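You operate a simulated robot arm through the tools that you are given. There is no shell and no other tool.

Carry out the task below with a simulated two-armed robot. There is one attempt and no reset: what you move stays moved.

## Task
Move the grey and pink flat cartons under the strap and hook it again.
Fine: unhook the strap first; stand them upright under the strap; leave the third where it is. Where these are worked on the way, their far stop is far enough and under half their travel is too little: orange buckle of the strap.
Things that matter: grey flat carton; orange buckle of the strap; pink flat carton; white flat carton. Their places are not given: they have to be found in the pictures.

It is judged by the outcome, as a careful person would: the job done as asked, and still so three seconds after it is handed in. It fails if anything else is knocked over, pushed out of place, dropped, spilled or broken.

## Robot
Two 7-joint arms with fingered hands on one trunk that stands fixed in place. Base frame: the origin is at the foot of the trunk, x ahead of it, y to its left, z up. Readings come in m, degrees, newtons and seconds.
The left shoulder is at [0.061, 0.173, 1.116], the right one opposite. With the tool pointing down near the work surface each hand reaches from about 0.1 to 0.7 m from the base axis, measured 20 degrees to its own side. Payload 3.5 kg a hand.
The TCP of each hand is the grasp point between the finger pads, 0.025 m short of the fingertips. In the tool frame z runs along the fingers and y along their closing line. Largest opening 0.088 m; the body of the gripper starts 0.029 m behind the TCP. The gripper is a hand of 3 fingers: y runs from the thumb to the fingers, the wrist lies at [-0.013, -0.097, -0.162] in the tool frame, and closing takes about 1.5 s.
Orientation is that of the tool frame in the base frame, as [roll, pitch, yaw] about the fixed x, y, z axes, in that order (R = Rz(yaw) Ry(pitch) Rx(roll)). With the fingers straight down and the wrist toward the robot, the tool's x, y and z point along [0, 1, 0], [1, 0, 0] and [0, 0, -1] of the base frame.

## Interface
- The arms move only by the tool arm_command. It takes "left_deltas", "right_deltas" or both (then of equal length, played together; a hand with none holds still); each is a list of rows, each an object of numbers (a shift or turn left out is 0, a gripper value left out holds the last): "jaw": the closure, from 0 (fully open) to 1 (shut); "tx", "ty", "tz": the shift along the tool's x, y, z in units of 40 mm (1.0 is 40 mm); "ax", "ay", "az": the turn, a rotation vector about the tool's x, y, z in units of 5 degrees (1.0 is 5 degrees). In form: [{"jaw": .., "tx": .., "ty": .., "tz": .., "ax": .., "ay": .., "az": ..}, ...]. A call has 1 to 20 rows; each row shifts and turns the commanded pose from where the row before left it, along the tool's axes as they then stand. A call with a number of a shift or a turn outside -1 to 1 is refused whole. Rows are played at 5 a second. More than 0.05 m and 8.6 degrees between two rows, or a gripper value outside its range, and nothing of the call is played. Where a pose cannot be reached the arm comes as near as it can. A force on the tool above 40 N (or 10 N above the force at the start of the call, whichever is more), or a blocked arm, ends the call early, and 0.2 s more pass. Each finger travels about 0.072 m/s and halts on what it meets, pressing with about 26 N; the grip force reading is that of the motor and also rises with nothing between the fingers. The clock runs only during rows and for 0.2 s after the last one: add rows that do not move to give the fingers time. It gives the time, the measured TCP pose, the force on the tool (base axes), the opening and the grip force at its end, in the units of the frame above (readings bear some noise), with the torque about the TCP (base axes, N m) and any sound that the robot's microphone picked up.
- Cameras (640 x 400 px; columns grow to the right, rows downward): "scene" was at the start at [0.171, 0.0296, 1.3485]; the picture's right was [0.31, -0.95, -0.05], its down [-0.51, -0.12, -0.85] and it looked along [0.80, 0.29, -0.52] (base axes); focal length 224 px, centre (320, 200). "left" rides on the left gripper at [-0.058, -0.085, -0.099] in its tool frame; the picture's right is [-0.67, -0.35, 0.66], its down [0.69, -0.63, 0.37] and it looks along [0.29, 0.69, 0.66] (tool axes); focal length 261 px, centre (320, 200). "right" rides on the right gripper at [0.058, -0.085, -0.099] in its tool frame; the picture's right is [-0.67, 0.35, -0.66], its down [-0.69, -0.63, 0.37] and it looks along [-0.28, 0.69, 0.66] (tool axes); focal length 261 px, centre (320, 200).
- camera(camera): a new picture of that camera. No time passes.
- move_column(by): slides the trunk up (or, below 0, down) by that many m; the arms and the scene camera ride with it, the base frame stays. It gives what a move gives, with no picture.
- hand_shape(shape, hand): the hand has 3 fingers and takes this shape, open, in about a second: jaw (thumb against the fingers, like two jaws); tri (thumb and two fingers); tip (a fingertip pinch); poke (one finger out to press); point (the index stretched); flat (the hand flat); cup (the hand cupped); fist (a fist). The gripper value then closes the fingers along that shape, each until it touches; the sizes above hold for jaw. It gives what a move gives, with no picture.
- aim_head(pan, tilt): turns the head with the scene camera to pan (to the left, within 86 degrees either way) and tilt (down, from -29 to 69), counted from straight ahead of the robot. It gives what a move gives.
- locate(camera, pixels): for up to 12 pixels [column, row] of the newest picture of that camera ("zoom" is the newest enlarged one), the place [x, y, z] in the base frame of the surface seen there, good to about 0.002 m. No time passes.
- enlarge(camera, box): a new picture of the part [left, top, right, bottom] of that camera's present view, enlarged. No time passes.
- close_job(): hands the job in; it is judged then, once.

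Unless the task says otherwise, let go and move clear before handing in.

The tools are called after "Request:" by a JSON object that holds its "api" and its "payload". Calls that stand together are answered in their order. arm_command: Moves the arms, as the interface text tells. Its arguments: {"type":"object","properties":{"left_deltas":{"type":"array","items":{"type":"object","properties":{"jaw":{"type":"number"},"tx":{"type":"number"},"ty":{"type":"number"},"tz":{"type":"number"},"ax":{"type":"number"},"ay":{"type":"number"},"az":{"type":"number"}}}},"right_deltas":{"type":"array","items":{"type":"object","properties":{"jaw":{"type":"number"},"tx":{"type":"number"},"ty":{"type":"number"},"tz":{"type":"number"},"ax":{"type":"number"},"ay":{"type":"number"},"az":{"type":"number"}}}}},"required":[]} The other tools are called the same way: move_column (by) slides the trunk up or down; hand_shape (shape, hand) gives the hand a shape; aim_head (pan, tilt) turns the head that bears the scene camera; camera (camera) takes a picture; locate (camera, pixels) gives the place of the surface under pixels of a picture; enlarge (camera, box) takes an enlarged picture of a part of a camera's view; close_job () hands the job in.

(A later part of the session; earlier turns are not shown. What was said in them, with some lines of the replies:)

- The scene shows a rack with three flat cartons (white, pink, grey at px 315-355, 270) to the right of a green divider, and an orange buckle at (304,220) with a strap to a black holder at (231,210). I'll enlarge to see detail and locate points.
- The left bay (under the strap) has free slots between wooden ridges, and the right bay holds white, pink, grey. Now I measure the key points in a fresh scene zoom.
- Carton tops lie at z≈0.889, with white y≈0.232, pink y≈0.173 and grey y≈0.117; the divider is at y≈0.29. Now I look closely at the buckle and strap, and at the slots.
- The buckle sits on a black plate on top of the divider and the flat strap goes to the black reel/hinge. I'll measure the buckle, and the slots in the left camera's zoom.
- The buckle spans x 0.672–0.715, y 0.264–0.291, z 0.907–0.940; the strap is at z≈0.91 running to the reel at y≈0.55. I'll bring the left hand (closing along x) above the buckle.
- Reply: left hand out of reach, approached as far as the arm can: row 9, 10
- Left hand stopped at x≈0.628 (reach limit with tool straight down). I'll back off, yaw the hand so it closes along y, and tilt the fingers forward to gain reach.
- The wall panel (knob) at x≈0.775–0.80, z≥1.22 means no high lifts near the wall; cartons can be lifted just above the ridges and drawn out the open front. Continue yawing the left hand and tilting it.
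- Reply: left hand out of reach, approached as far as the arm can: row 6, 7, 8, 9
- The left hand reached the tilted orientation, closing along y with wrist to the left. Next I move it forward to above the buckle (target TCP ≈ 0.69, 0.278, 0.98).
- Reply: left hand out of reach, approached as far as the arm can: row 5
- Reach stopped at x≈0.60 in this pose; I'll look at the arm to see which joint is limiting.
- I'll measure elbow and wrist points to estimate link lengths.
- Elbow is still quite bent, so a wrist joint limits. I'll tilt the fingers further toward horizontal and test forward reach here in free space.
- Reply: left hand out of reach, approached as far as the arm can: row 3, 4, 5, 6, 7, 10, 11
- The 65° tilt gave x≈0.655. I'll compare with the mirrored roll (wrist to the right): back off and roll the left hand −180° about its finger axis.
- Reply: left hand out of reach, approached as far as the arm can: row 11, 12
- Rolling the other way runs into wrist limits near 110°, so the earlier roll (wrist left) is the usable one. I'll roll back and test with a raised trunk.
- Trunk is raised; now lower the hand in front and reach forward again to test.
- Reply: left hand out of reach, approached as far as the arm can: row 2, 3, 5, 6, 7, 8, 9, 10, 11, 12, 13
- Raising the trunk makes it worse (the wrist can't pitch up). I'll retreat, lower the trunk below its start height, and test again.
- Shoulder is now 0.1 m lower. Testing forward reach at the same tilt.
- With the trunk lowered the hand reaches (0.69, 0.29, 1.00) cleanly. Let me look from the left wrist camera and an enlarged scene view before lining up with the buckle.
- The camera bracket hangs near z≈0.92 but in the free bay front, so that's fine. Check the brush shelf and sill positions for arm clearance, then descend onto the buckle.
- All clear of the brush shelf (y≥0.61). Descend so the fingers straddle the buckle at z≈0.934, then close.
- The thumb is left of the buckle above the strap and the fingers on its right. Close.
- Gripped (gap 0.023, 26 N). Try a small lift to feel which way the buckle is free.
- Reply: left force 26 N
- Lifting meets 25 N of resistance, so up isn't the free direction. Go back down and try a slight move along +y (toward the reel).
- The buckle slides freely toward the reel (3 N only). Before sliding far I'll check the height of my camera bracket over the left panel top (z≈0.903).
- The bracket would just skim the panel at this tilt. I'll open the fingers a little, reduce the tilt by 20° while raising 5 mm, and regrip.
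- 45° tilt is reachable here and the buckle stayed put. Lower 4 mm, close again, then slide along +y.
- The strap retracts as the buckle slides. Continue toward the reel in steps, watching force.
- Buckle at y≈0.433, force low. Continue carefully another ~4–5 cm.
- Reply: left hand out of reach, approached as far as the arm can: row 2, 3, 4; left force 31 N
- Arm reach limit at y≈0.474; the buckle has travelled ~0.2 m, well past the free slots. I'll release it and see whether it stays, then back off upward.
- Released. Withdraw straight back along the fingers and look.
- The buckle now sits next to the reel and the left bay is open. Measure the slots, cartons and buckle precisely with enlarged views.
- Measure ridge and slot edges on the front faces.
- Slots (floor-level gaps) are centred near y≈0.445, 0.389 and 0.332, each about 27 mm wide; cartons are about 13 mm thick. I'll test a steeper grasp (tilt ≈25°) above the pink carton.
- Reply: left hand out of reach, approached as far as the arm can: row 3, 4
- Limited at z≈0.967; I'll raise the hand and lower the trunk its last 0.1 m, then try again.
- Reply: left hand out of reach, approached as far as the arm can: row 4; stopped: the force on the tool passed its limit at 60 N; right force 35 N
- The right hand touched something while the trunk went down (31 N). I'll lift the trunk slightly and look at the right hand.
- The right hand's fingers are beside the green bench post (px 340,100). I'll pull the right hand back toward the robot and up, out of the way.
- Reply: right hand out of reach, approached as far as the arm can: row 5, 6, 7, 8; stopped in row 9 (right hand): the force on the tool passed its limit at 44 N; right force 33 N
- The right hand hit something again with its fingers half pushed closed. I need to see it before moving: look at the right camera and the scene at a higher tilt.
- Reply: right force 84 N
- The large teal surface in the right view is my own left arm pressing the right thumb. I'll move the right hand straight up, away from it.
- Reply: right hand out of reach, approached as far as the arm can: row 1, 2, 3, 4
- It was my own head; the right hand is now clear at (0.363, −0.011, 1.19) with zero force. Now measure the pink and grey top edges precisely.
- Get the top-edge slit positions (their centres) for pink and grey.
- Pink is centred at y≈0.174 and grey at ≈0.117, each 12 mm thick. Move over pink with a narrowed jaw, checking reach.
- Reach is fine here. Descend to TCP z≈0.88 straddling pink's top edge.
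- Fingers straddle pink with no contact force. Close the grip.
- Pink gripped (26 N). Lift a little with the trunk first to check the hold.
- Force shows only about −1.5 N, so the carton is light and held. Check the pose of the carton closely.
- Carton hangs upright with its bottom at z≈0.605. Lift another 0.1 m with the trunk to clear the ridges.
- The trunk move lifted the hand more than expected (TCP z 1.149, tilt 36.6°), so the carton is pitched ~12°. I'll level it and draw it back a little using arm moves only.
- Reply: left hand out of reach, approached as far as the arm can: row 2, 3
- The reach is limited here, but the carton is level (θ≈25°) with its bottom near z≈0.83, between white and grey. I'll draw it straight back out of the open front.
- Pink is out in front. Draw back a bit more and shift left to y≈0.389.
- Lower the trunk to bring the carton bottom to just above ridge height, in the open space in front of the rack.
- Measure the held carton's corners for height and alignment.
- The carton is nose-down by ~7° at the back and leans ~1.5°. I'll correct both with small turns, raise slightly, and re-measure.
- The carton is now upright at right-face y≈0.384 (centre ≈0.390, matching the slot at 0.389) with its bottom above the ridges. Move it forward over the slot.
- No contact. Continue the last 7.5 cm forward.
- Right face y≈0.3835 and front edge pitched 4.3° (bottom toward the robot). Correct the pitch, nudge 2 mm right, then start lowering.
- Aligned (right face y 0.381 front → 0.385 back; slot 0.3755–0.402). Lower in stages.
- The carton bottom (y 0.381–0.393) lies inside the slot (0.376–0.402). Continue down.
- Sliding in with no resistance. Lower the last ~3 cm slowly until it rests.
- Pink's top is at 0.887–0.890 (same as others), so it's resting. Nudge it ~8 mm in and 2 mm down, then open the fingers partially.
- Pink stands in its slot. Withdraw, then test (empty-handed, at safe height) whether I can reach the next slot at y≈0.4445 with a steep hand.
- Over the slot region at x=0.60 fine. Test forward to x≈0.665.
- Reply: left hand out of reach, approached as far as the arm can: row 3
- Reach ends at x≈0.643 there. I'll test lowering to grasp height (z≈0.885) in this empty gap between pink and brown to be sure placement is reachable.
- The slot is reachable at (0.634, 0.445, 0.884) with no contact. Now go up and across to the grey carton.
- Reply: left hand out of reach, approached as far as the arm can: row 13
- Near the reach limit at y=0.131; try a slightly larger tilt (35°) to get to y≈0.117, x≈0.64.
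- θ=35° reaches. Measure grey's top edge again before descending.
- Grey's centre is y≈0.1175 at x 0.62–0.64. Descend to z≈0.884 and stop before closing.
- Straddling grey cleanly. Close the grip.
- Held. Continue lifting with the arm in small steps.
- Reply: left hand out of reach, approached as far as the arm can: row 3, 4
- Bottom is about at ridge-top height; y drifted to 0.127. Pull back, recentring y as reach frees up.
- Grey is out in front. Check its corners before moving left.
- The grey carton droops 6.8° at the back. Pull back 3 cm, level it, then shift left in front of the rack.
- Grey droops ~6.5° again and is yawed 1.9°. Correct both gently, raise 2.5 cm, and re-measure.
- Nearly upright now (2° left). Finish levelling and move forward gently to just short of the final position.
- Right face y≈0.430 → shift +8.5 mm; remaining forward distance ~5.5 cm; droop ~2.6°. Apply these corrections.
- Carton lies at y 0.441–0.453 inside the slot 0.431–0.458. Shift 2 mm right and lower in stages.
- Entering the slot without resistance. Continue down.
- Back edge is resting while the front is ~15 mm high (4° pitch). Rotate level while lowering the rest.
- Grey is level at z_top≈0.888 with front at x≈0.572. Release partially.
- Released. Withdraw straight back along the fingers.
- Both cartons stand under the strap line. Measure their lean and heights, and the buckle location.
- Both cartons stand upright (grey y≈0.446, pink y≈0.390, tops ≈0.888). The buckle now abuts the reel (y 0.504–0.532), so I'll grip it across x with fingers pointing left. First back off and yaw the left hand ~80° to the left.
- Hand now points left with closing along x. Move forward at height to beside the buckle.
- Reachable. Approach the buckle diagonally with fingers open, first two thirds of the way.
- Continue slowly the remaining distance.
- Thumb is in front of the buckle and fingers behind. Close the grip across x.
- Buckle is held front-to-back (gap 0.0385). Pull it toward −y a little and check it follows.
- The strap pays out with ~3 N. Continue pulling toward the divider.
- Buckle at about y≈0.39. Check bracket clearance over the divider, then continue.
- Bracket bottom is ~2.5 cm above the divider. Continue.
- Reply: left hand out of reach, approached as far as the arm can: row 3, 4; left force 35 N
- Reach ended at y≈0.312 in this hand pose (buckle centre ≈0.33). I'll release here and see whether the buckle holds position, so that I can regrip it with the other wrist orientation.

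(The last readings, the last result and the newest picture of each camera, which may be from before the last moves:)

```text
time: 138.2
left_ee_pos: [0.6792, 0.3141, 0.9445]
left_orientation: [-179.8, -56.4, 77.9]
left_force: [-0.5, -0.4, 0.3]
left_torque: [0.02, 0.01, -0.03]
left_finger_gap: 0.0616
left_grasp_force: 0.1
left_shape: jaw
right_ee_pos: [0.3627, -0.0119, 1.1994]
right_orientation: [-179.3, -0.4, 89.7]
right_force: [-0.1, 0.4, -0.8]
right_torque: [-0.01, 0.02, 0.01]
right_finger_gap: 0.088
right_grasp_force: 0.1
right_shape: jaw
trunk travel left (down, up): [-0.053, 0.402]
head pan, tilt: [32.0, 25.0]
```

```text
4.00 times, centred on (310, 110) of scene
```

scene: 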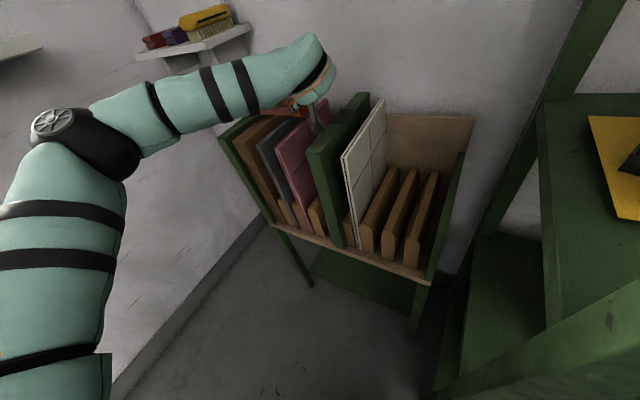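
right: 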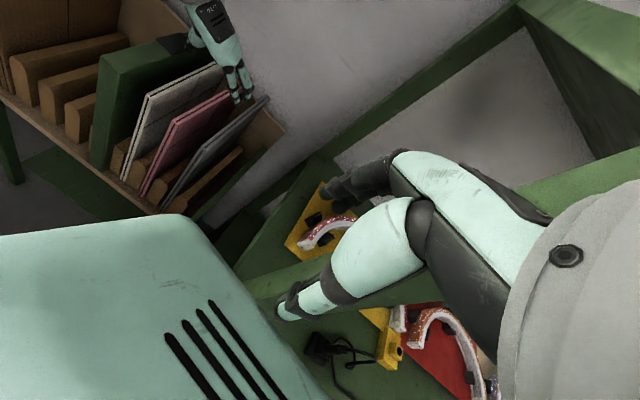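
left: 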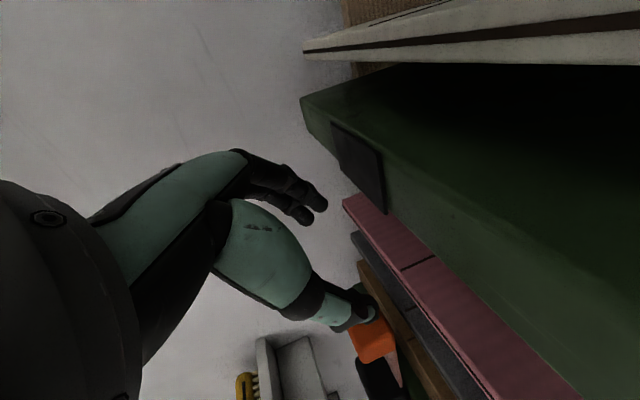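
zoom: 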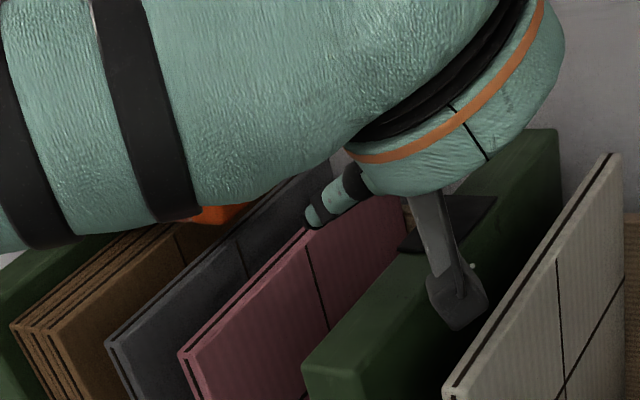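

The buckle springs back toward the reel when released, so it must be brought to the catch in one go. I'll regrip at the reel with this pose, then while dragging gradually swing my wrist so that the thumb gets behind the buckle and the reach extends to the catch.

Request:
{"api": "arm_command", "payload": {"left_deltas": [{"jaw": 0}, {"tx": 0.354, "ty": -0.069, "tz": 0.561}, {"tx": 0.354, "ty": -0.069, "tz": 0.561}, {"tx": 0.354, "ty": -0.069, "tz": 0.561}, {"tx": 0.354, "ty": -0.069, "tz": 0.561}, {"tx": 0.354, "ty": -0.069, "tz": 0.561}, {}]}}

Request:
{"api": "camera", "payload": {"camera": "left"}}

Request:
{"api": "enlarge", "payload": {"camera": "scene", "box": [220, 60, 340, 140]}}

```text
time: 139.8
left_ee_pos: [0.6931, 0.4452, 0.9418]
left_orientation: [179.7, -56.6, 78.4]
left_force: [0.0, 0.5, -0.6]
left_torque: [0.0, 0.02, -0.01]
left_finger_gap: 0.0876
left_grasp_force: 0.0
left_shape: jaw
right_ee_pos: [0.363, -0.0118, 1.199]
right_orientation: [-179.3, -0.3, 89.8]
right_force: [0.0, -0.3, -0.2]
right_torque: [0.02, 0.01, 0.01]
right_finger_gap: 0.0877
right_grasp_force: 0.0
right_shape: jaw
trunk travel left (down, up): [-0.053, 0.402]
head pan, tilt: [32.0, 25.0]
```

```text
taken
```

left: 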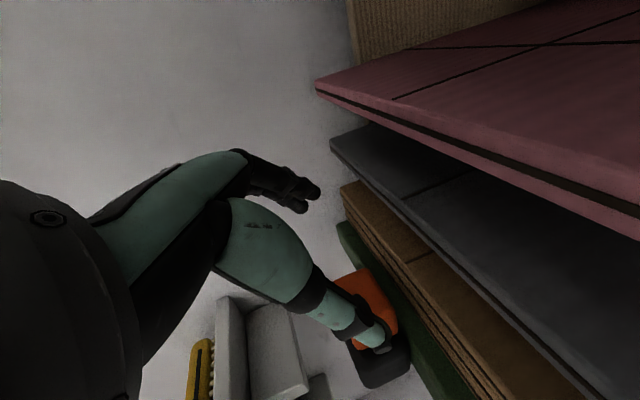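

```text
5.00 times, centred on (280, 100) of scene
```

zoom: 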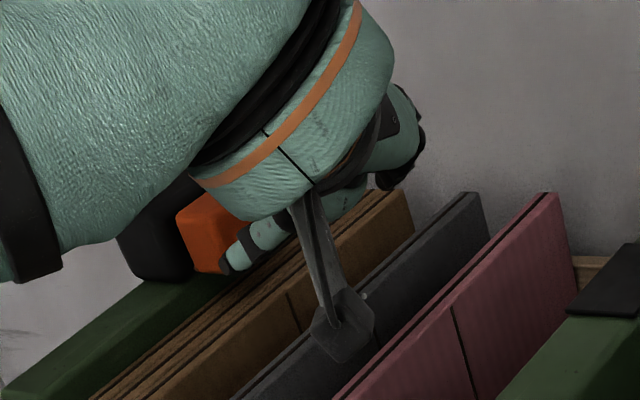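

Buckle is back at the reel. Advance the last 5.5 cm and close.

Request:
{"api": "arm_command", "payload": {"left_deltas": [{"tx": 0.24, "ty": -0.05, "tz": 0.39}, {"tx": 0.24, "ty": -0.05, "tz": 0.39}, {"tx": 0.24, "ty": -0.05, "tz": 0.4}, {}, {"jaw": 1}, {}, {}, {}, {}, {}, {}]}}

Request:
{"api": "camera", "payload": {"camera": "left"}}

```text
time: 142.2
left_ee_pos: [0.698, 0.501, 0.9385]
left_orientation: [179.5, -56.6, 78.6]
left_force: [0.2, 1.0, 0.2]
left_torque: [0.04, 0.03, 0.14]
left_finger_gap: 0.0385
left_grasp_force: 25.8
left_shape: jaw
right_ee_pos: [0.3632, -0.0108, 1.1998]
right_orientation: [-179.3, -0.4, 89.8]
right_force: [-0.2, 0.1, 0.0]
right_torque: [0.01, 0.0, 0.0]
right_finger_gap: 0.0879
right_grasp_force: 0.1
right_shape: jaw
trunk travel left (down, up): [-0.053, 0.402]
head pan, tilt: [32.0, 25.0]
```

```text
taken
```

left: 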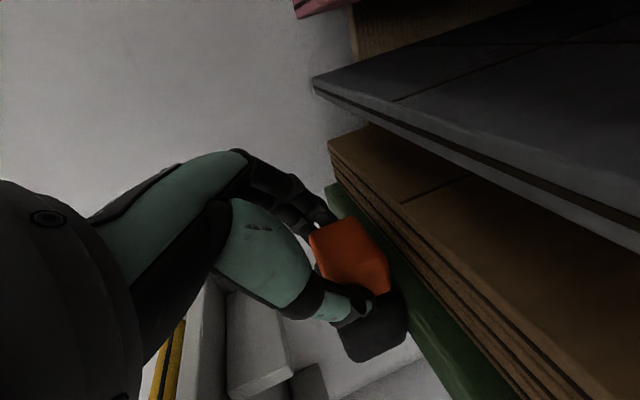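

Gripped again. Drag it to about y≈0.42 first.

Request:
{"api": "arm_command", "payload": {"left_deltas": [{"tx": -0.136, "ty": 0.05, "tz": -0.204}, {"tx": -0.271, "ty": 0.1, "tz": -0.408}, {"tx": -0.271, "ty": 0.1, "tz": -0.408}, {"tx": -0.271, "ty": 0.1, "tz": -0.408}, {"tx": -0.271, "ty": 0.1, "tz": -0.408}, {}]}}

Request:
{"api": "arm_command", "payload": {"left_deltas": [{"ax": -0.666, "az": 0.442, "tx": -0.067, "tz": -0.1}, {"ax": -0.666, "az": 0.442, "tx": -0.066, "ty": 0.01, "tz": -0.1}, {"ax": -0.666, "az": 0.442, "tx": -0.064, "ty": 0.015, "tz": -0.097}, {}]}}

Request:
{"api": "camera", "payload": {"camera": "left"}}

```text
time: 143.6
left_ee_pos: [0.6981, 0.4103, 0.938]
left_orientation: [179.7, -56.4, 78.5]
left_force: [3.7, 3.1, 5.0]
left_torque: [0.09, -0.03, 0.11]
left_finger_gap: 0.0382
left_grasp_force: 25.4
left_shape: jaw
right_ee_pos: [0.3627, -0.0116, 1.1995]
right_orientation: [-179.3, -0.5, 89.8]
right_force: [0.1, 0.0, -0.2]
right_torque: [-0.01, -0.06, 0.02]
right_finger_gap: 0.0878
right_grasp_force: 0.1
right_shape: jaw
trunk travel left (down, up): [-0.053, 0.402]
head pan, tilt: [32.0, 25.0]
```

```text
time: 144.6
left_ee_pos: [0.6941, 0.3959, 0.9384]
left_orientation: [179.5, -56.6, 66.7]
left_force: [-3.3, 2.5, 6.8]
left_torque: [0.29, 0.6, 1.43]
left_finger_gap: 0.036
left_grasp_force: 25.9
left_shape: jaw
right_ee_pos: [0.36, -0.0106, 1.201]
right_orientation: [-179.4, -0.4, 89.9]
right_force: [0.6, -0.5, -0.4]
right_torque: [0.0, 0.03, 0.04]
right_finger_gap: 0.0877
right_grasp_force: 0.0
right_shape: jaw
trunk travel left (down, up): [-0.053, 0.402]
head pan, tilt: [32.0, 25.0]
```

```text
taken
```

left: 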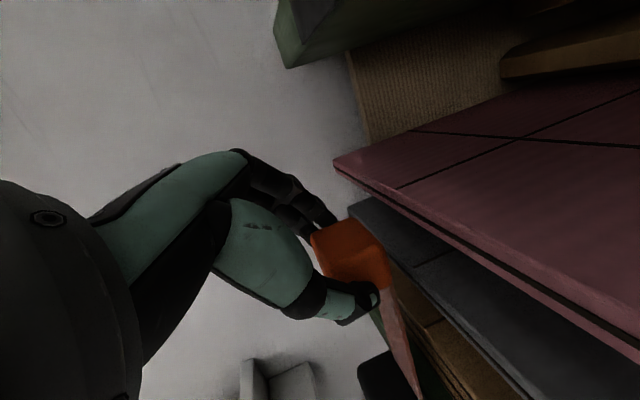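

Still holding after 12° of swing (torque 1.4 N·m). Continue rotating a bit with drag.

Request:
{"api": "arm_command", "payload": {"left_deltas": [{"ax": -0.5, "az": 0.332, "tx": -0.062, "ty": 0.025, "tz": -0.093}, {"ax": -0.5, "az": 0.332, "tx": -0.06, "ty": 0.031, "tz": -0.09}, {}]}}

Request:
{"api": "camera", "payload": {"camera": "left"}}

```text
time: 145.4
left_ee_pos: [0.6927, 0.3899, 0.9382]
left_orientation: [179.7, -56.5, 60.4]
left_force: [-15.2, 1.6, -2.4]
left_torque: [-0.01, 0.16, 0.04]
left_finger_gap: 0.0363
left_grasp_force: 25.7
left_shape: jaw
right_ee_pos: [0.3611, -0.0106, 1.1997]
right_orientation: [-179.4, -0.4, 89.9]
right_force: [0.6, -0.3, 0.5]
right_torque: [0.03, -0.02, -0.02]
right_finger_gap: 0.0875
right_grasp_force: 0.0
right_shape: jaw
trunk travel left (down, up): [-0.053, 0.402]
head pan, tilt: [32.0, 25.0]
```

```text
taken
```

left: 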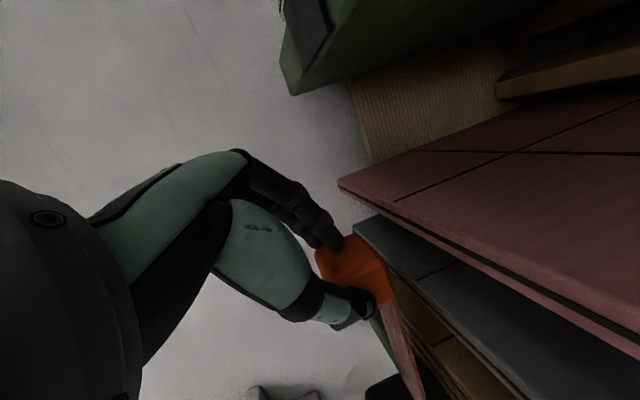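

The hold shifted to a corner pinch with the thumb partly behind the buckle. Continue swinging with slightly less x-force.

Request:
{"api": "arm_command", "payload": {"left_deltas": [{"ax": -0.6, "az": 0.4, "tx": 0.0, "ty": -0.06, "tz": 0.02}, {"ax": -0.6, "az": 0.4, "tx": 0.0, "ty": -0.03, "tz": 0.02}, {}]}}

Request:
{"api": "camera", "payload": {"camera": "left"}}

Request:
{"api": "enlarge", "payload": {"camera": "scene", "box": [220, 60, 340, 140]}}

```text
time: 146.2
left_ee_pos: [0.6887, 0.3925, 0.9401]
left_orientation: [179.4, -56.7, 53.5]
left_force: [-19.2, 3.1, 2.3]
left_torque: [0.13, 0.32, 0.59]
left_finger_gap: 0.0356
left_grasp_force: 26.0
left_shape: jaw
right_ee_pos: [0.3596, -0.0116, 1.201]
right_orientation: [-179.4, -0.4, 89.9]
right_force: [-0.7, -0.6, 0.4]
right_torque: [-0.01, 0.01, 0.01]
right_finger_gap: 0.0877
right_grasp_force: 0.0
right_shape: jaw
trunk travel left (down, up): [-0.053, 0.402]
head pan, tilt: [32.0, 25.0]
```

```text
taken
```

left: 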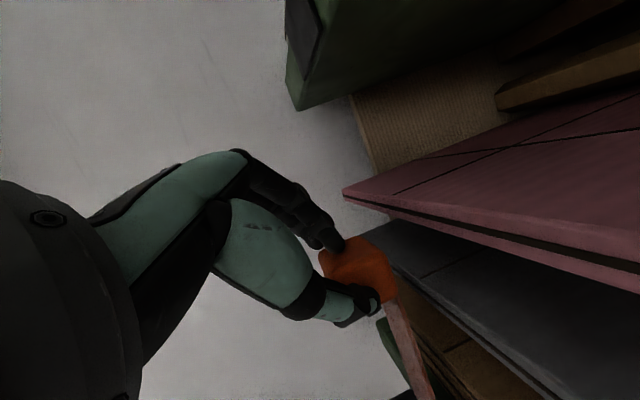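

```text
5.00 times, centred on (280, 100) of scene
```

zoom: 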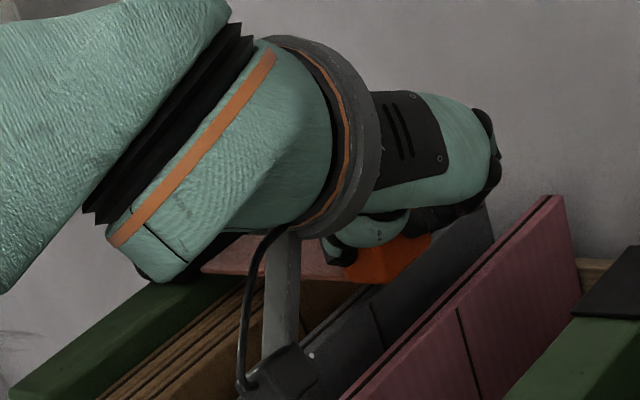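

Shift −x a little to relieve the 19 N and continue swinging toward 40°.

Request:
{"api": "arm_command", "payload": {"left_deltas": [{"tx": -0.04, "ty": -0.1, "tz": -0.062}, {"ax": -0.66, "az": 0.44, "tx": -0.022, "ty": -0.048, "tz": -0.034}, {"ax": -0.66, "az": 0.44, "tx": -0.022, "ty": -0.048, "tz": -0.034}, {}]}}

Request:
{"api": "camera", "payload": {"camera": "left"}}

```text
time: 147.2
left_ee_pos: [0.6794, 0.3899, 0.9401]
left_orientation: [179.6, -56.7, 45.5]
left_force: [-17.8, 3.6, 1.2]
left_torque: [0.15, 0.26, 0.49]
left_finger_gap: 0.0311
left_grasp_force: 26.1
left_shape: jaw
right_ee_pos: [0.3599, -0.0104, 1.2003]
right_orientation: [-179.5, -0.4, 89.9]
right_force: [-0.2, 0.5, -0.2]
right_torque: [-0.04, 0.02, -0.02]
right_finger_gap: 0.0878
right_grasp_force: 0.0
right_shape: jaw
trunk travel left (down, up): [-0.053, 0.402]
head pan, tilt: [32.0, 25.0]
```

```text
taken
```

left: 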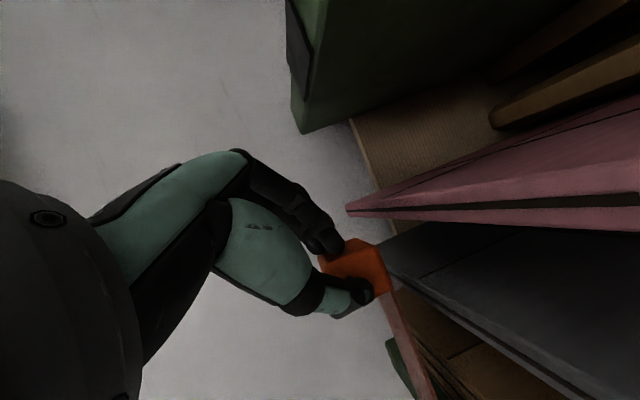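

The thumb is now on the buckle's strap side (gap shrinking to 0.031). Drag on toward the divider while swinging a bit more.

Request:
{"api": "arm_command", "payload": {"left_deltas": [{"ax": -0.5, "az": 0.33, "tx": -0.13, "ty": 0.12, "tz": -0.2}, {"ax": -0.5, "az": 0.33, "tx": -0.1, "ty": 0.175, "tz": -0.15}, {"ax": -0.5, "az": 0.33, "tx": -0.1, "ty": 0.185, "tz": -0.14}, {}]}}

Request:
{"api": "camera", "payload": {"camera": "left"}}

Request:
{"api": "enlarge", "payload": {"camera": "scene", "box": [240, 60, 360, 140]}}

```text
time: 148.2
left_ee_pos: [0.6734, 0.3615, 0.9406]
left_orientation: [179.6, -56.8, 36.5]
left_force: [-24.9, 3.2, 6.9]
left_torque: [0.3, 0.32, 0.88]
left_finger_gap: 0.0291
left_grasp_force: 25.8
left_shape: jaw
right_ee_pos: [0.3573, -0.0104, 1.2023]
right_orientation: [-179.6, -0.3, 89.9]
right_force: [0.3, 0.5, -0.5]
right_torque: [0.03, -0.03, -0.02]
right_finger_gap: 0.0876
right_grasp_force: 0.0
right_shape: jaw
trunk travel left (down, up): [-0.053, 0.402]
head pan, tilt: [32.0, 25.0]
```

```text
taken
```

left: 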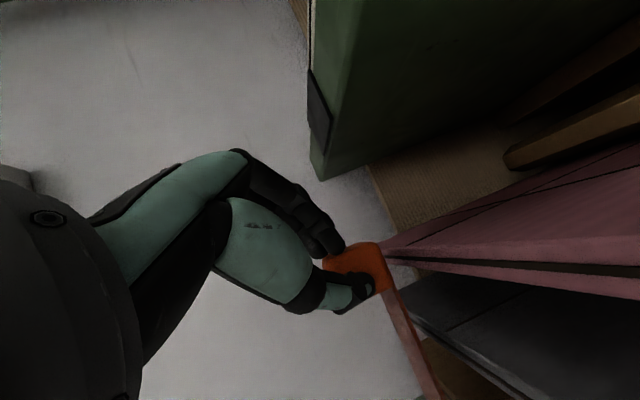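

```text
5.00 times, centred on (300, 100) of scene
```

zoom: 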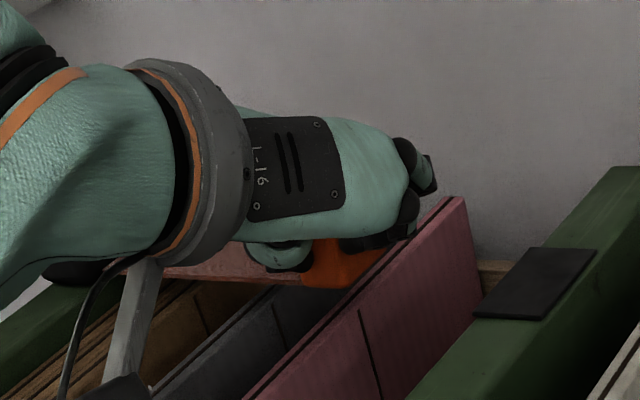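

Good progress (wrist yaw 36°, buckle ≈0.375). Keep swinging to align the pads with the buckle's sides while dragging.

Request:
{"api": "arm_command", "payload": {"left_deltas": [{"ax": -0.6, "az": 0.4, "tx": -0.078, "ty": 0.265, "tz": -0.12}, {"ax": -0.6, "az": 0.4, "tx": -0.07, "ty": 0.27, "tz": -0.1}, {"ax": -0.6, "az": 0.4, "tx": -0.05, "ty": 0.28, "tz": -0.08}, {"ax": -0.6, "az": 0.4, "tx": -0.043, "ty": 0.29, "tz": -0.066}, {}]}}

Request:
{"api": "camera", "payload": {"camera": "left"}}

Request:
{"api": "enlarge", "payload": {"camera": "scene", "box": [260, 60, 380, 140]}}

```text
time: 148.8
left_ee_pos: [0.6738, 0.3383, 0.9429]
left_orientation: [179.4, -56.9, 30.1]
left_force: [-36.4, 2.3, 10.7]
left_torque: [0.47, 0.71, 1.37]
left_finger_gap: 0.031
left_grasp_force: 25.8
left_shape: jaw
right_ee_pos: [0.3552, -0.0119, 1.2029]
right_orientation: [-179.8, -0.5, 89.7]
right_force: [0.1, -0.2, -0.5]
right_torque: [-0.01, -0.01, -0.04]
right_finger_gap: 0.0874
right_grasp_force: 0.0
right_shape: jaw
trunk travel left (down, up): [-0.053, 0.402]
head pan, tilt: [32.0, 25.0]
stopped in row 3 (left hand): the force on the tool passed its limit at 41 N (the readings are from after the stop); the commanded pose is now the measured one
```

```text
taken
```

left: 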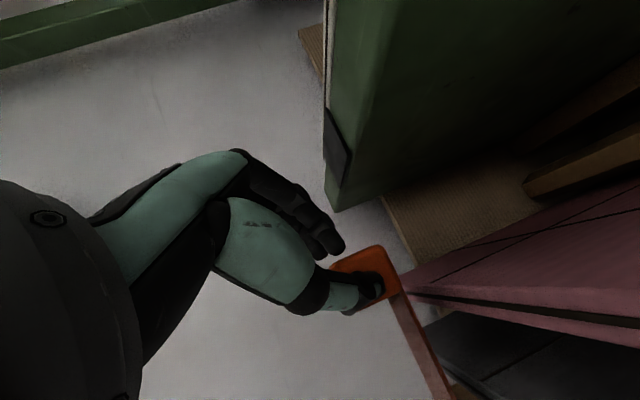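

```text
5.00 times, centred on (320, 100) of scene
```

zoom: 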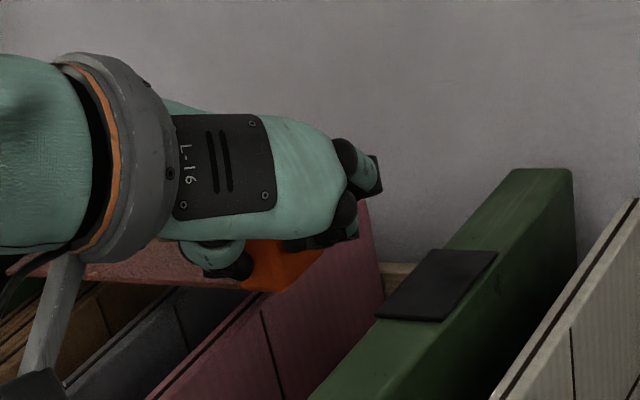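

Force in x built up to 36 N, so I'll ease off in −x and drag without further rotation.

Request:
{"api": "arm_command", "payload": {"left_deltas": [{"tx": -0.17, "ty": 0.155, "tz": -0.168}, {"tx": -0.08, "ty": 0.2, "tz": -0.12}, {}]}}

Request:
{"api": "camera", "payload": {"camera": "left"}}

Request:
{"api": "enlarge", "payload": {"camera": "scene", "box": [260, 60, 380, 140]}}

```text
time: 149.6
left_ee_pos: [0.6695, 0.3185, 0.9388]
left_orientation: [179.6, -56.9, 29.8]
left_force: [-25.9, 2.4, 7.2]
left_torque: [0.29, 0.45, 0.88]
left_finger_gap: 0.0276
left_grasp_force: 26.4
left_shape: jaw
right_ee_pos: [0.3582, -0.011, 1.203]
right_orientation: [-179.6, -0.4, 89.7]
right_force: [-0.1, 0.7, -0.4]
right_torque: [-0.01, 0.0, 0.01]
right_finger_gap: 0.0875
right_grasp_force: 0.1
right_shape: jaw
trunk travel left (down, up): [-0.053, 0.402]
head pan, tilt: [32.0, 25.0]
```

```text
taken
```

left: 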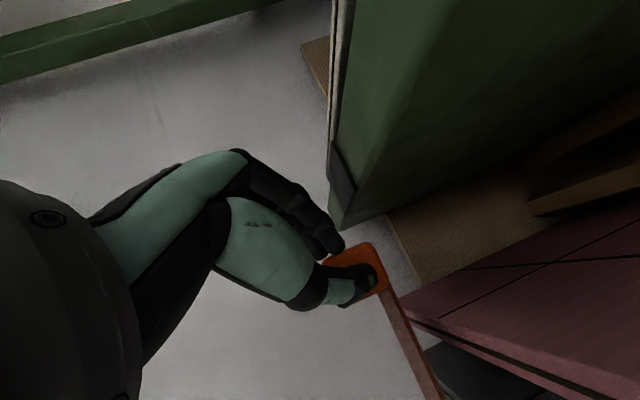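

```text
5.00 times, centred on (320, 100) of scene
```

zoom: 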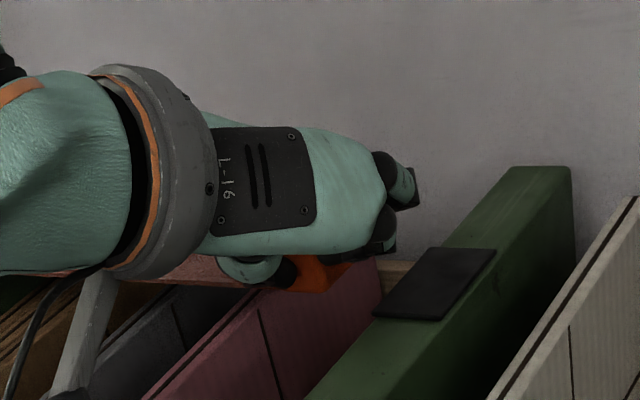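

The thumb is well behind the buckle now (buckle ≈0.33). Keep dragging toward the plate.

Request:
{"api": "arm_command", "payload": {"left_deltas": [{"tx": -0.094, "ty": 0.247, "tz": -0.144}, {"tx": -0.094, "ty": 0.247, "tz": -0.144}, {"tx": -0.06, "ty": 0.17, "tz": -0.1}, {}]}}

Request:
{"api": "camera", "payload": {"camera": "left"}}

Request:
{"api": "enlarge", "payload": {"camera": "scene", "box": [260, 60, 380, 140]}}

```text
time: 150.6
left_ee_pos: [0.6679, 0.287, 0.938]
left_orientation: [179.6, -56.8, 29.7]
left_force: [-19.6, 3.3, 2.8]
left_torque: [0.13, 0.31, 0.58]
left_finger_gap: 0.0265
left_grasp_force: 26.5
left_shape: jaw
right_ee_pos: [0.3593, -0.0103, 1.2013]
right_orientation: [-179.5, -0.4, 89.7]
right_force: [-0.1, 0.2, 0.1]
right_torque: [0.0, -0.01, 0.0]
right_finger_gap: 0.0874
right_grasp_force: 0.0
right_shape: jaw
trunk travel left (down, up): [-0.053, 0.402]
head pan, tilt: [32.0, 25.0]
```

```text
taken
```

left: 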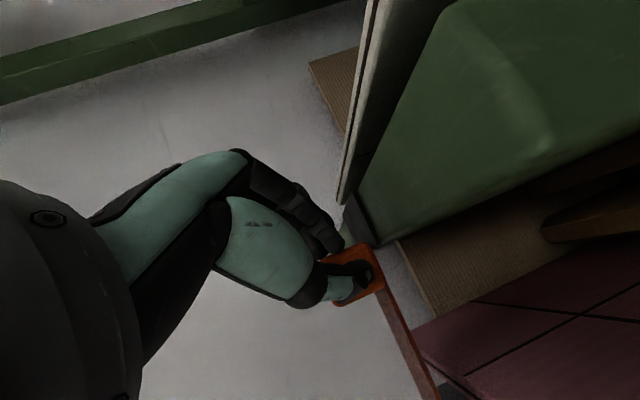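

```text
5.00 times, centred on (320, 100) of scene
```

zoom: 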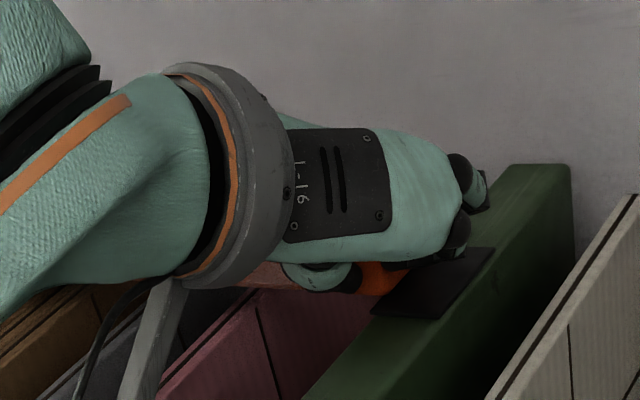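

Buckle near y≈0.296, at the plate edge. Move in small steps to the stop.

Request:
{"api": "arm_command", "payload": {"left_deltas": [{"tx": -0.041, "ty": 0.13, "tz": -0.063}, {"tx": -0.041, "ty": 0.13, "tz": -0.063}, {}]}}

Request:
{"api": "arm_command", "payload": {"left_deltas": [{"tx": -0.035, "ty": 0.11, "tz": -0.052}, {}]}}

Request:
{"api": "enlarge", "payload": {"camera": "scene", "box": [280, 70, 380, 140]}}

Request:
{"api": "camera", "payload": {"camera": "left"}}

```text
time: 151.4
left_ee_pos: [0.6679, 0.2754, 0.9376]
left_orientation: [179.7, -56.7, 29.6]
left_force: [-19.6, 3.5, 1.2]
left_torque: [0.1, 0.41, 0.55]
left_finger_gap: 0.0263
left_grasp_force: 26.0
left_shape: jaw
right_ee_pos: [0.3586, -0.0112, 1.2007]
right_orientation: [-179.5, -0.4, 89.8]
right_force: [-0.1, -0.2, 0.4]
right_torque: [-0.02, -0.02, 0.04]
right_finger_gap: 0.0876
right_grasp_force: 0.0
right_shape: jaw
trunk travel left (down, up): [-0.053, 0.402]
head pan, tilt: [32.0, 25.0]
```

```text
time: 152.0
left_ee_pos: [0.668, 0.2696, 0.9379]
left_orientation: [179.6, -56.8, 29.6]
left_force: [-21.1, -0.8, 0.4]
left_torque: [0.04, 0.35, 0.47]
left_finger_gap: 0.0256
left_grasp_force: 25.5
left_shape: jaw
right_ee_pos: [0.3604, -0.0118, 1.201]
right_orientation: [-179.5, -0.3, 89.8]
right_force: [0.1, 0.5, 0.1]
right_torque: [0.03, 0.0, -0.05]
right_finger_gap: 0.0877
right_grasp_force: 0.2
right_shape: jaw
trunk travel left (down, up): [-0.053, 0.402]
head pan, tilt: [32.0, 25.0]
```

```text
5.71 times, centred on (330, 105) of scene
```

zoom: 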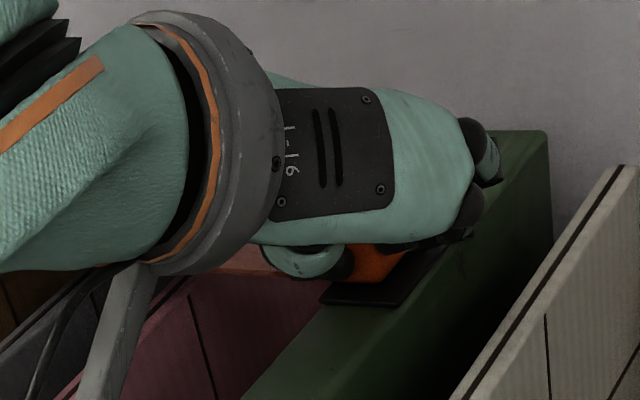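

```text
taken
```

left: 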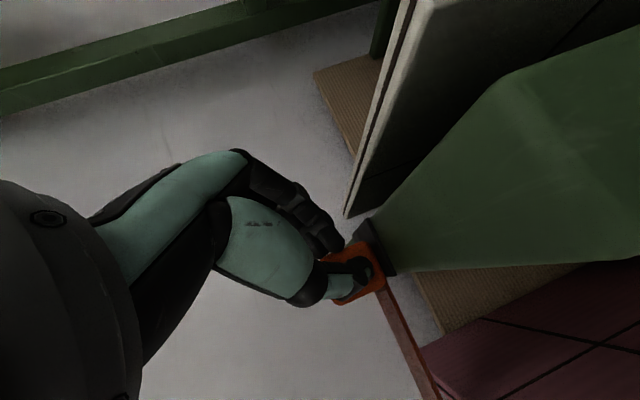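

The y-force vanished, suggesting the buckle latched. Press a little further to feel the stop.

Request:
{"api": "arm_command", "payload": {"left_deltas": [{"tx": -0.028, "ty": 0.087, "tz": -0.042}, {}]}}

Request:
{"api": "locate", "payload": {"camera": "left", "pixels": [[380, 275], [360, 250], [345, 250], [370, 290]]}}

```text
time: 152.6
left_ee_pos: [0.6678, 0.2654, 0.9382]
left_orientation: [179.9, -56.8, 29.5]
left_force: [-20.0, -3.7, -1.2]
left_torque: [0.04, 0.36, 0.4]
left_finger_gap: 0.0255
left_grasp_force: 25.7
left_shape: jaw
right_ee_pos: [0.3591, -0.012, 1.2009]
right_orientation: [-179.4, -0.4, 89.8]
right_force: [0.3, -0.3, 0.5]
right_torque: [0.02, -0.01, 0.0]
right_finger_gap: 0.0877
right_grasp_force: 0.0
right_shape: jaw
trunk travel left (down, up): [-0.053, 0.402]
head pan, tilt: [32.0, 25.0]
```

```text
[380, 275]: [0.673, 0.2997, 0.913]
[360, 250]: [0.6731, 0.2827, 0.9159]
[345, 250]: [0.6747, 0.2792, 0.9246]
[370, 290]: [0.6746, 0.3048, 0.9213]
```

The buckle is now being drawn toward the catch. Move on until the stop.

Request:
{"api": "arm_command", "payload": {"left_deltas": [{"tx": -0.035, "ty": 0.11, "tz": -0.052}, {}]}}

Request:
{"api": "camera", "payload": {"camera": "left"}}

Request:
{"api": "locate", "payload": {"camera": "left", "pixels": [[380, 275], [360, 250], [345, 250], [370, 290], [385, 280], [330, 265]]}}

```text
time: 153.2
left_ee_pos: [0.6674, 0.2601, 0.9378]
left_orientation: [179.8, -56.8, 29.5]
left_force: [-22.8, -6.5, -0.3]
left_torque: [-0.02, 0.38, 0.34]
left_finger_gap: 0.0261
left_grasp_force: 26.0
left_shape: jaw
right_ee_pos: [0.358, -0.0111, 1.2023]
right_orientation: [-179.5, -0.4, 89.8]
right_force: [0.8, -0.1, 0.4]
right_torque: [-0.03, -0.02, -0.02]
right_finger_gap: 0.0877
right_grasp_force: 0.1
right_shape: jaw
trunk travel left (down, up): [-0.053, 0.402]
head pan, tilt: [32.0, 25.0]
```

```text
taken
```

left: 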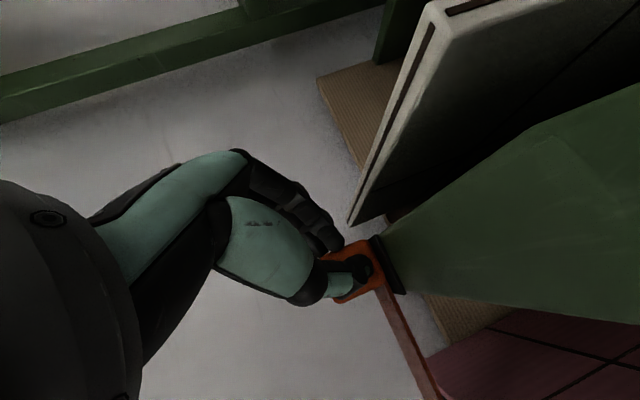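

```text
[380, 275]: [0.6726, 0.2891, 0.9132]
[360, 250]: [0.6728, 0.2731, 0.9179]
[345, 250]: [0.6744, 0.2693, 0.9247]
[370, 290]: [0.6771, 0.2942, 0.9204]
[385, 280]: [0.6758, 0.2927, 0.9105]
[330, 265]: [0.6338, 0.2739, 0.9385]
```

The buckle is back at its original place (left edge y≈0.289–0.291) and the catch is pulling it in. Open the fingers and watch.

Request:
{"api": "arm_command", "payload": {"left_deltas": [{"tx": -0.014, "ty": 0.044, "tz": -0.02}, {"jaw": 0.6}, {}, {}, {}]}}

Request:
{"api": "camera", "payload": {"camera": "left"}}

Request:
{"api": "enlarge", "payload": {"camera": "scene", "box": [280, 70, 380, 140]}}

```text
time: 154.4
left_ee_pos: [0.6699, 0.2584, 0.9361]
left_orientation: [179.9, -56.6, 29.5]
left_force: [-5.1, -0.5, -0.8]
left_torque: [-0.03, 0.06, 0.14]
left_finger_gap: 0.0371
left_grasp_force: 0.0
left_shape: jaw
right_ee_pos: [0.3627, -0.0101, 1.1999]
right_orientation: [-179.3, -0.4, 89.7]
right_force: [-1.0, -0.5, 0.6]
right_torque: [0.0, 0.03, 0.02]
right_finger_gap: 0.0878
right_grasp_force: 0.1
right_shape: jaw
trunk travel left (down, up): [-0.053, 0.402]
head pan, tilt: [32.0, 25.0]
```

```text
taken
```

left: 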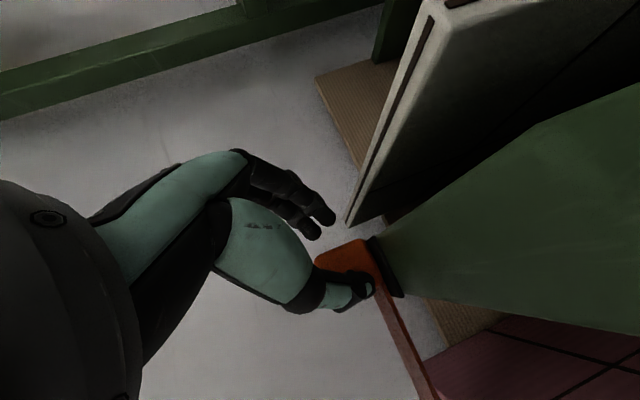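

```text
5.71 times, centred on (330, 105) of scene
```

zoom: 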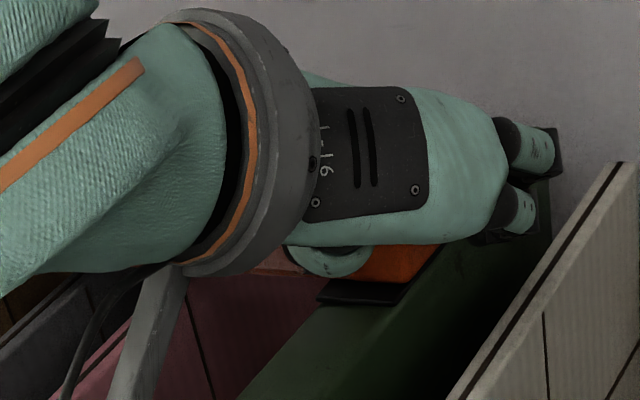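

The buckle stays; now open a bit more and lift the hand straight up off it.

Request:
{"api": "arm_command", "payload": {"left_deltas": [{"jaw": 0.4}, {}, {"tx": 0.4, "tz": -0.27}, {"tx": 0.6, "tz": -0.4}, {"tx": 0.6, "tz": -0.4}, {}]}}

Request:
{"api": "enlarge", "payload": {"camera": "scene", "box": [220, 70, 400, 190]}}

Request:
{"api": "camera", "payload": {"camera": "left"}}

```text
time: 155.8
left_ee_pos: [0.6709, 0.2585, 1.0126]
left_orientation: [179.9, -56.6, 29.5]
left_force: [0.0, -1.4, -0.3]
left_torque: [0.03, 0.0, 0.01]
left_finger_gap: 0.0529
left_grasp_force: 0.0
left_shape: jaw
right_ee_pos: [0.3641, -0.0108, 1.1987]
right_orientation: [-179.3, -0.4, 89.8]
right_force: [-0.7, -0.1, 0.4]
right_torque: [0.01, -0.01, -0.04]
right_finger_gap: 0.0876
right_grasp_force: 0.1
right_shape: jaw
trunk travel left (down, up): [-0.053, 0.402]
head pan, tilt: [32.0, 25.0]
```

```text
3.33 times, centred on (310, 130) of scene
```

zoom: 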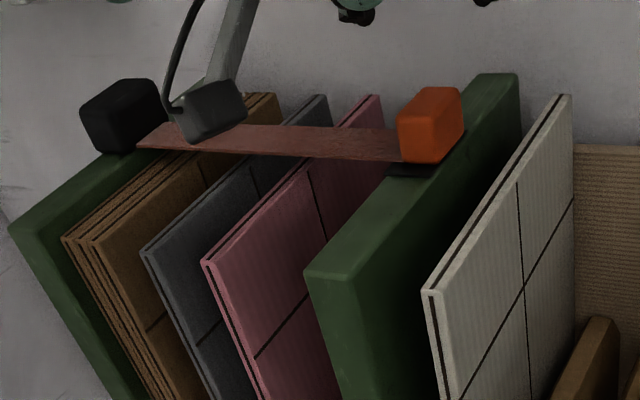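

```text
taken
```

left: 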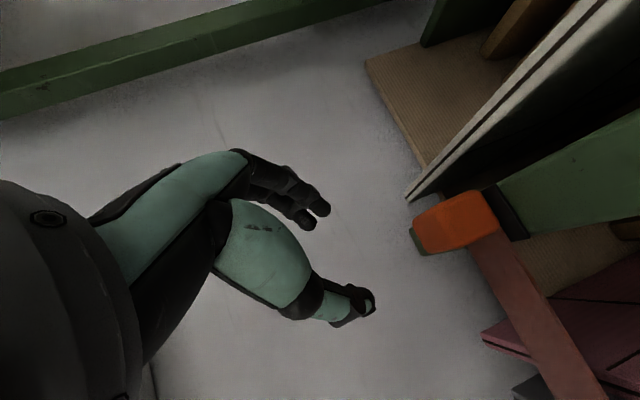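

The buckle stays on the plate with the strap taut over grey and pink. Retreat the hand away and verify.

Request:
{"api": "arm_command", "payload": {"left_deltas": [{"tz": -0.6, "tx": 0.4}, {"tz": -0.8, "tx": 0.2}, {"tz": -0.8}, {"tz": -0.8}, {"tz": -0.8}, {"tz": -0.6}, {}]}}

Request:
{"api": "camera", "payload": {"camera": "scene"}}

Request:
{"api": "enlarge", "payload": {"camera": "scene", "box": [210, 80, 400, 260]}}

Request:
{"api": "locate", "payload": {"camera": "zoom", "pixels": [[320, 60], [345, 55], [305, 75], [320, 85], [170, 170], [250, 60], [215, 175], [305, 60], [250, 340], [295, 350], [400, 180], [440, 370]]}}

```text
time: 157.4
left_ee_pos: [0.5531, 0.1914, 1.1307]
left_orientation: [-180.0, -56.7, 29.3]
left_force: [-0.2, 0.5, 0.5]
left_torque: [-0.01, -0.03, 0.0]
left_finger_gap: 0.0527
left_grasp_force: 0.0
left_shape: jaw
right_ee_pos: [0.3649, -0.0114, 1.1999]
right_orientation: [-179.3, -0.3, 89.8]
right_force: [0.4, -0.6, -0.4]
right_torque: [0.02, -0.02, 0.03]
right_finger_gap: 0.0877
right_grasp_force: 0.0
right_shape: jaw
trunk travel left (down, up): [-0.053, 0.402]
head pan, tilt: [32.0, 25.0]
```

```text
taken
```

scene: 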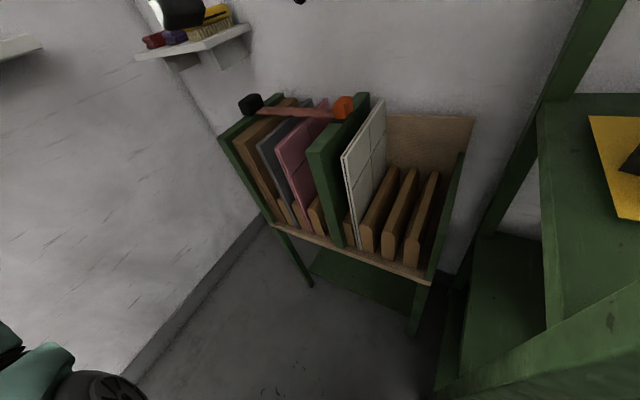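

```text
2.22 times, centred on (305, 170) of scene
```

zoom: 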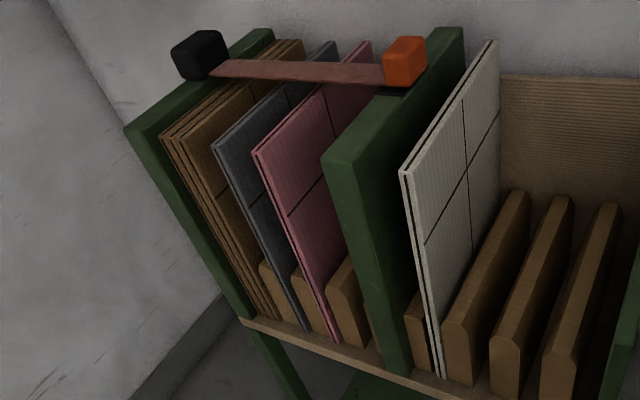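

```text
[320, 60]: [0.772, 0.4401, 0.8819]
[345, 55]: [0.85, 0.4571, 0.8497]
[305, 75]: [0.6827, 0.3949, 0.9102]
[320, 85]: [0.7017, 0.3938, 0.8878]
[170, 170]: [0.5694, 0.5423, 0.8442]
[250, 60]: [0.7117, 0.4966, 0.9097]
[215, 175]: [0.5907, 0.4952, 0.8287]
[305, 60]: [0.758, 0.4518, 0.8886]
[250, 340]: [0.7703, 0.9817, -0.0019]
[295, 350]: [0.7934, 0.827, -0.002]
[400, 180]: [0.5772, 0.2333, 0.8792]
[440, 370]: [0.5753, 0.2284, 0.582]
```

Request:
{"api": "enlarge", "payload": {"camera": "scene", "box": [310, 80, 380, 130]}}

Request:
{"api": "locate", "payload": {"camera": "zoom", "pixels": [[235, 190], [235, 240], [320, 205], [315, 245], [260, 170], [340, 165], [290, 220], [350, 215]]}}

Request:
{"api": "enlarge", "payload": {"camera": "scene", "box": [240, 80, 330, 240]}}

```text
8.00 times, centred on (345, 105) of scene
```

zoom: 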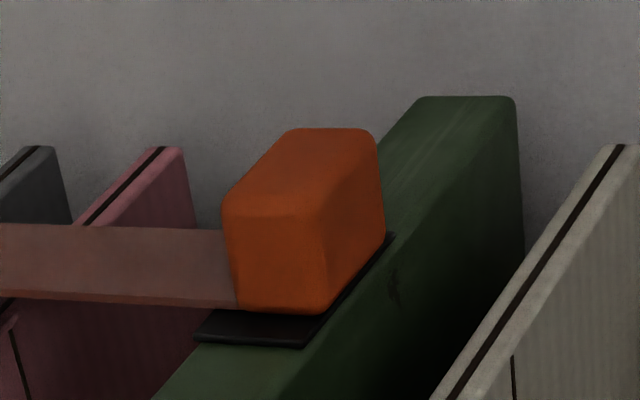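

```text
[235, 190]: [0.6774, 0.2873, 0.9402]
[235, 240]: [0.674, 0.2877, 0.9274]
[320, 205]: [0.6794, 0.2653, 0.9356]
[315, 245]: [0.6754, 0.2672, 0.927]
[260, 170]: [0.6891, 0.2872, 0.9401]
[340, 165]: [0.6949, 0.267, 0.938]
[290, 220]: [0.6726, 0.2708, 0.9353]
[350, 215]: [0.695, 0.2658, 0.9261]
```

```text
2.50 times, centred on (285, 160) of scene
```

zoom: 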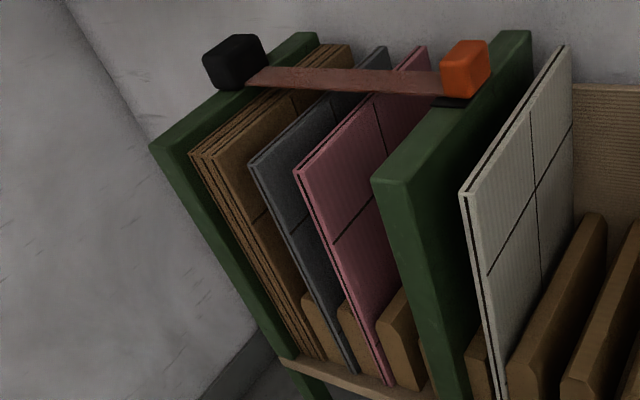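

The buckle is back at its original spot on the plate (right face y≈0.266, left ≈0.288). The strap runs over grey (y≈0.446) and pink (y≈0.390), which stand upright in their slots, and white has not moved. My hands are clear, so I'm handing in the job.

Request:
{"api": "close_job", "payload": {}}

```text
The job is handed in.
```

The grey and pink cartons now stand upright in the left bay under the strap, and the strap is hooked again. The white carton is where it was. The job is handed in; I don't have the judge's result.

- **Strap:** I unhooked the orange buckle first and slid it all the way to the reel. It springs back to the reel when let go, so my first attempt to hook it fell short. On the second it caught on the plate, at its original position to within a few millimetres, and stayed after I let go.
- **Cartons:** In the last pictures both are upright, each in its own slot, with their tops level with the others.
- **Bumps on the way:** While lowering the trunk, the right hand touched something with up to 60 N, most likely the green bench post beside it. It then pressed against the robot's own head until I moved it clear. Nothing appeared to have moved in the later pictures, but I did not measure the post.
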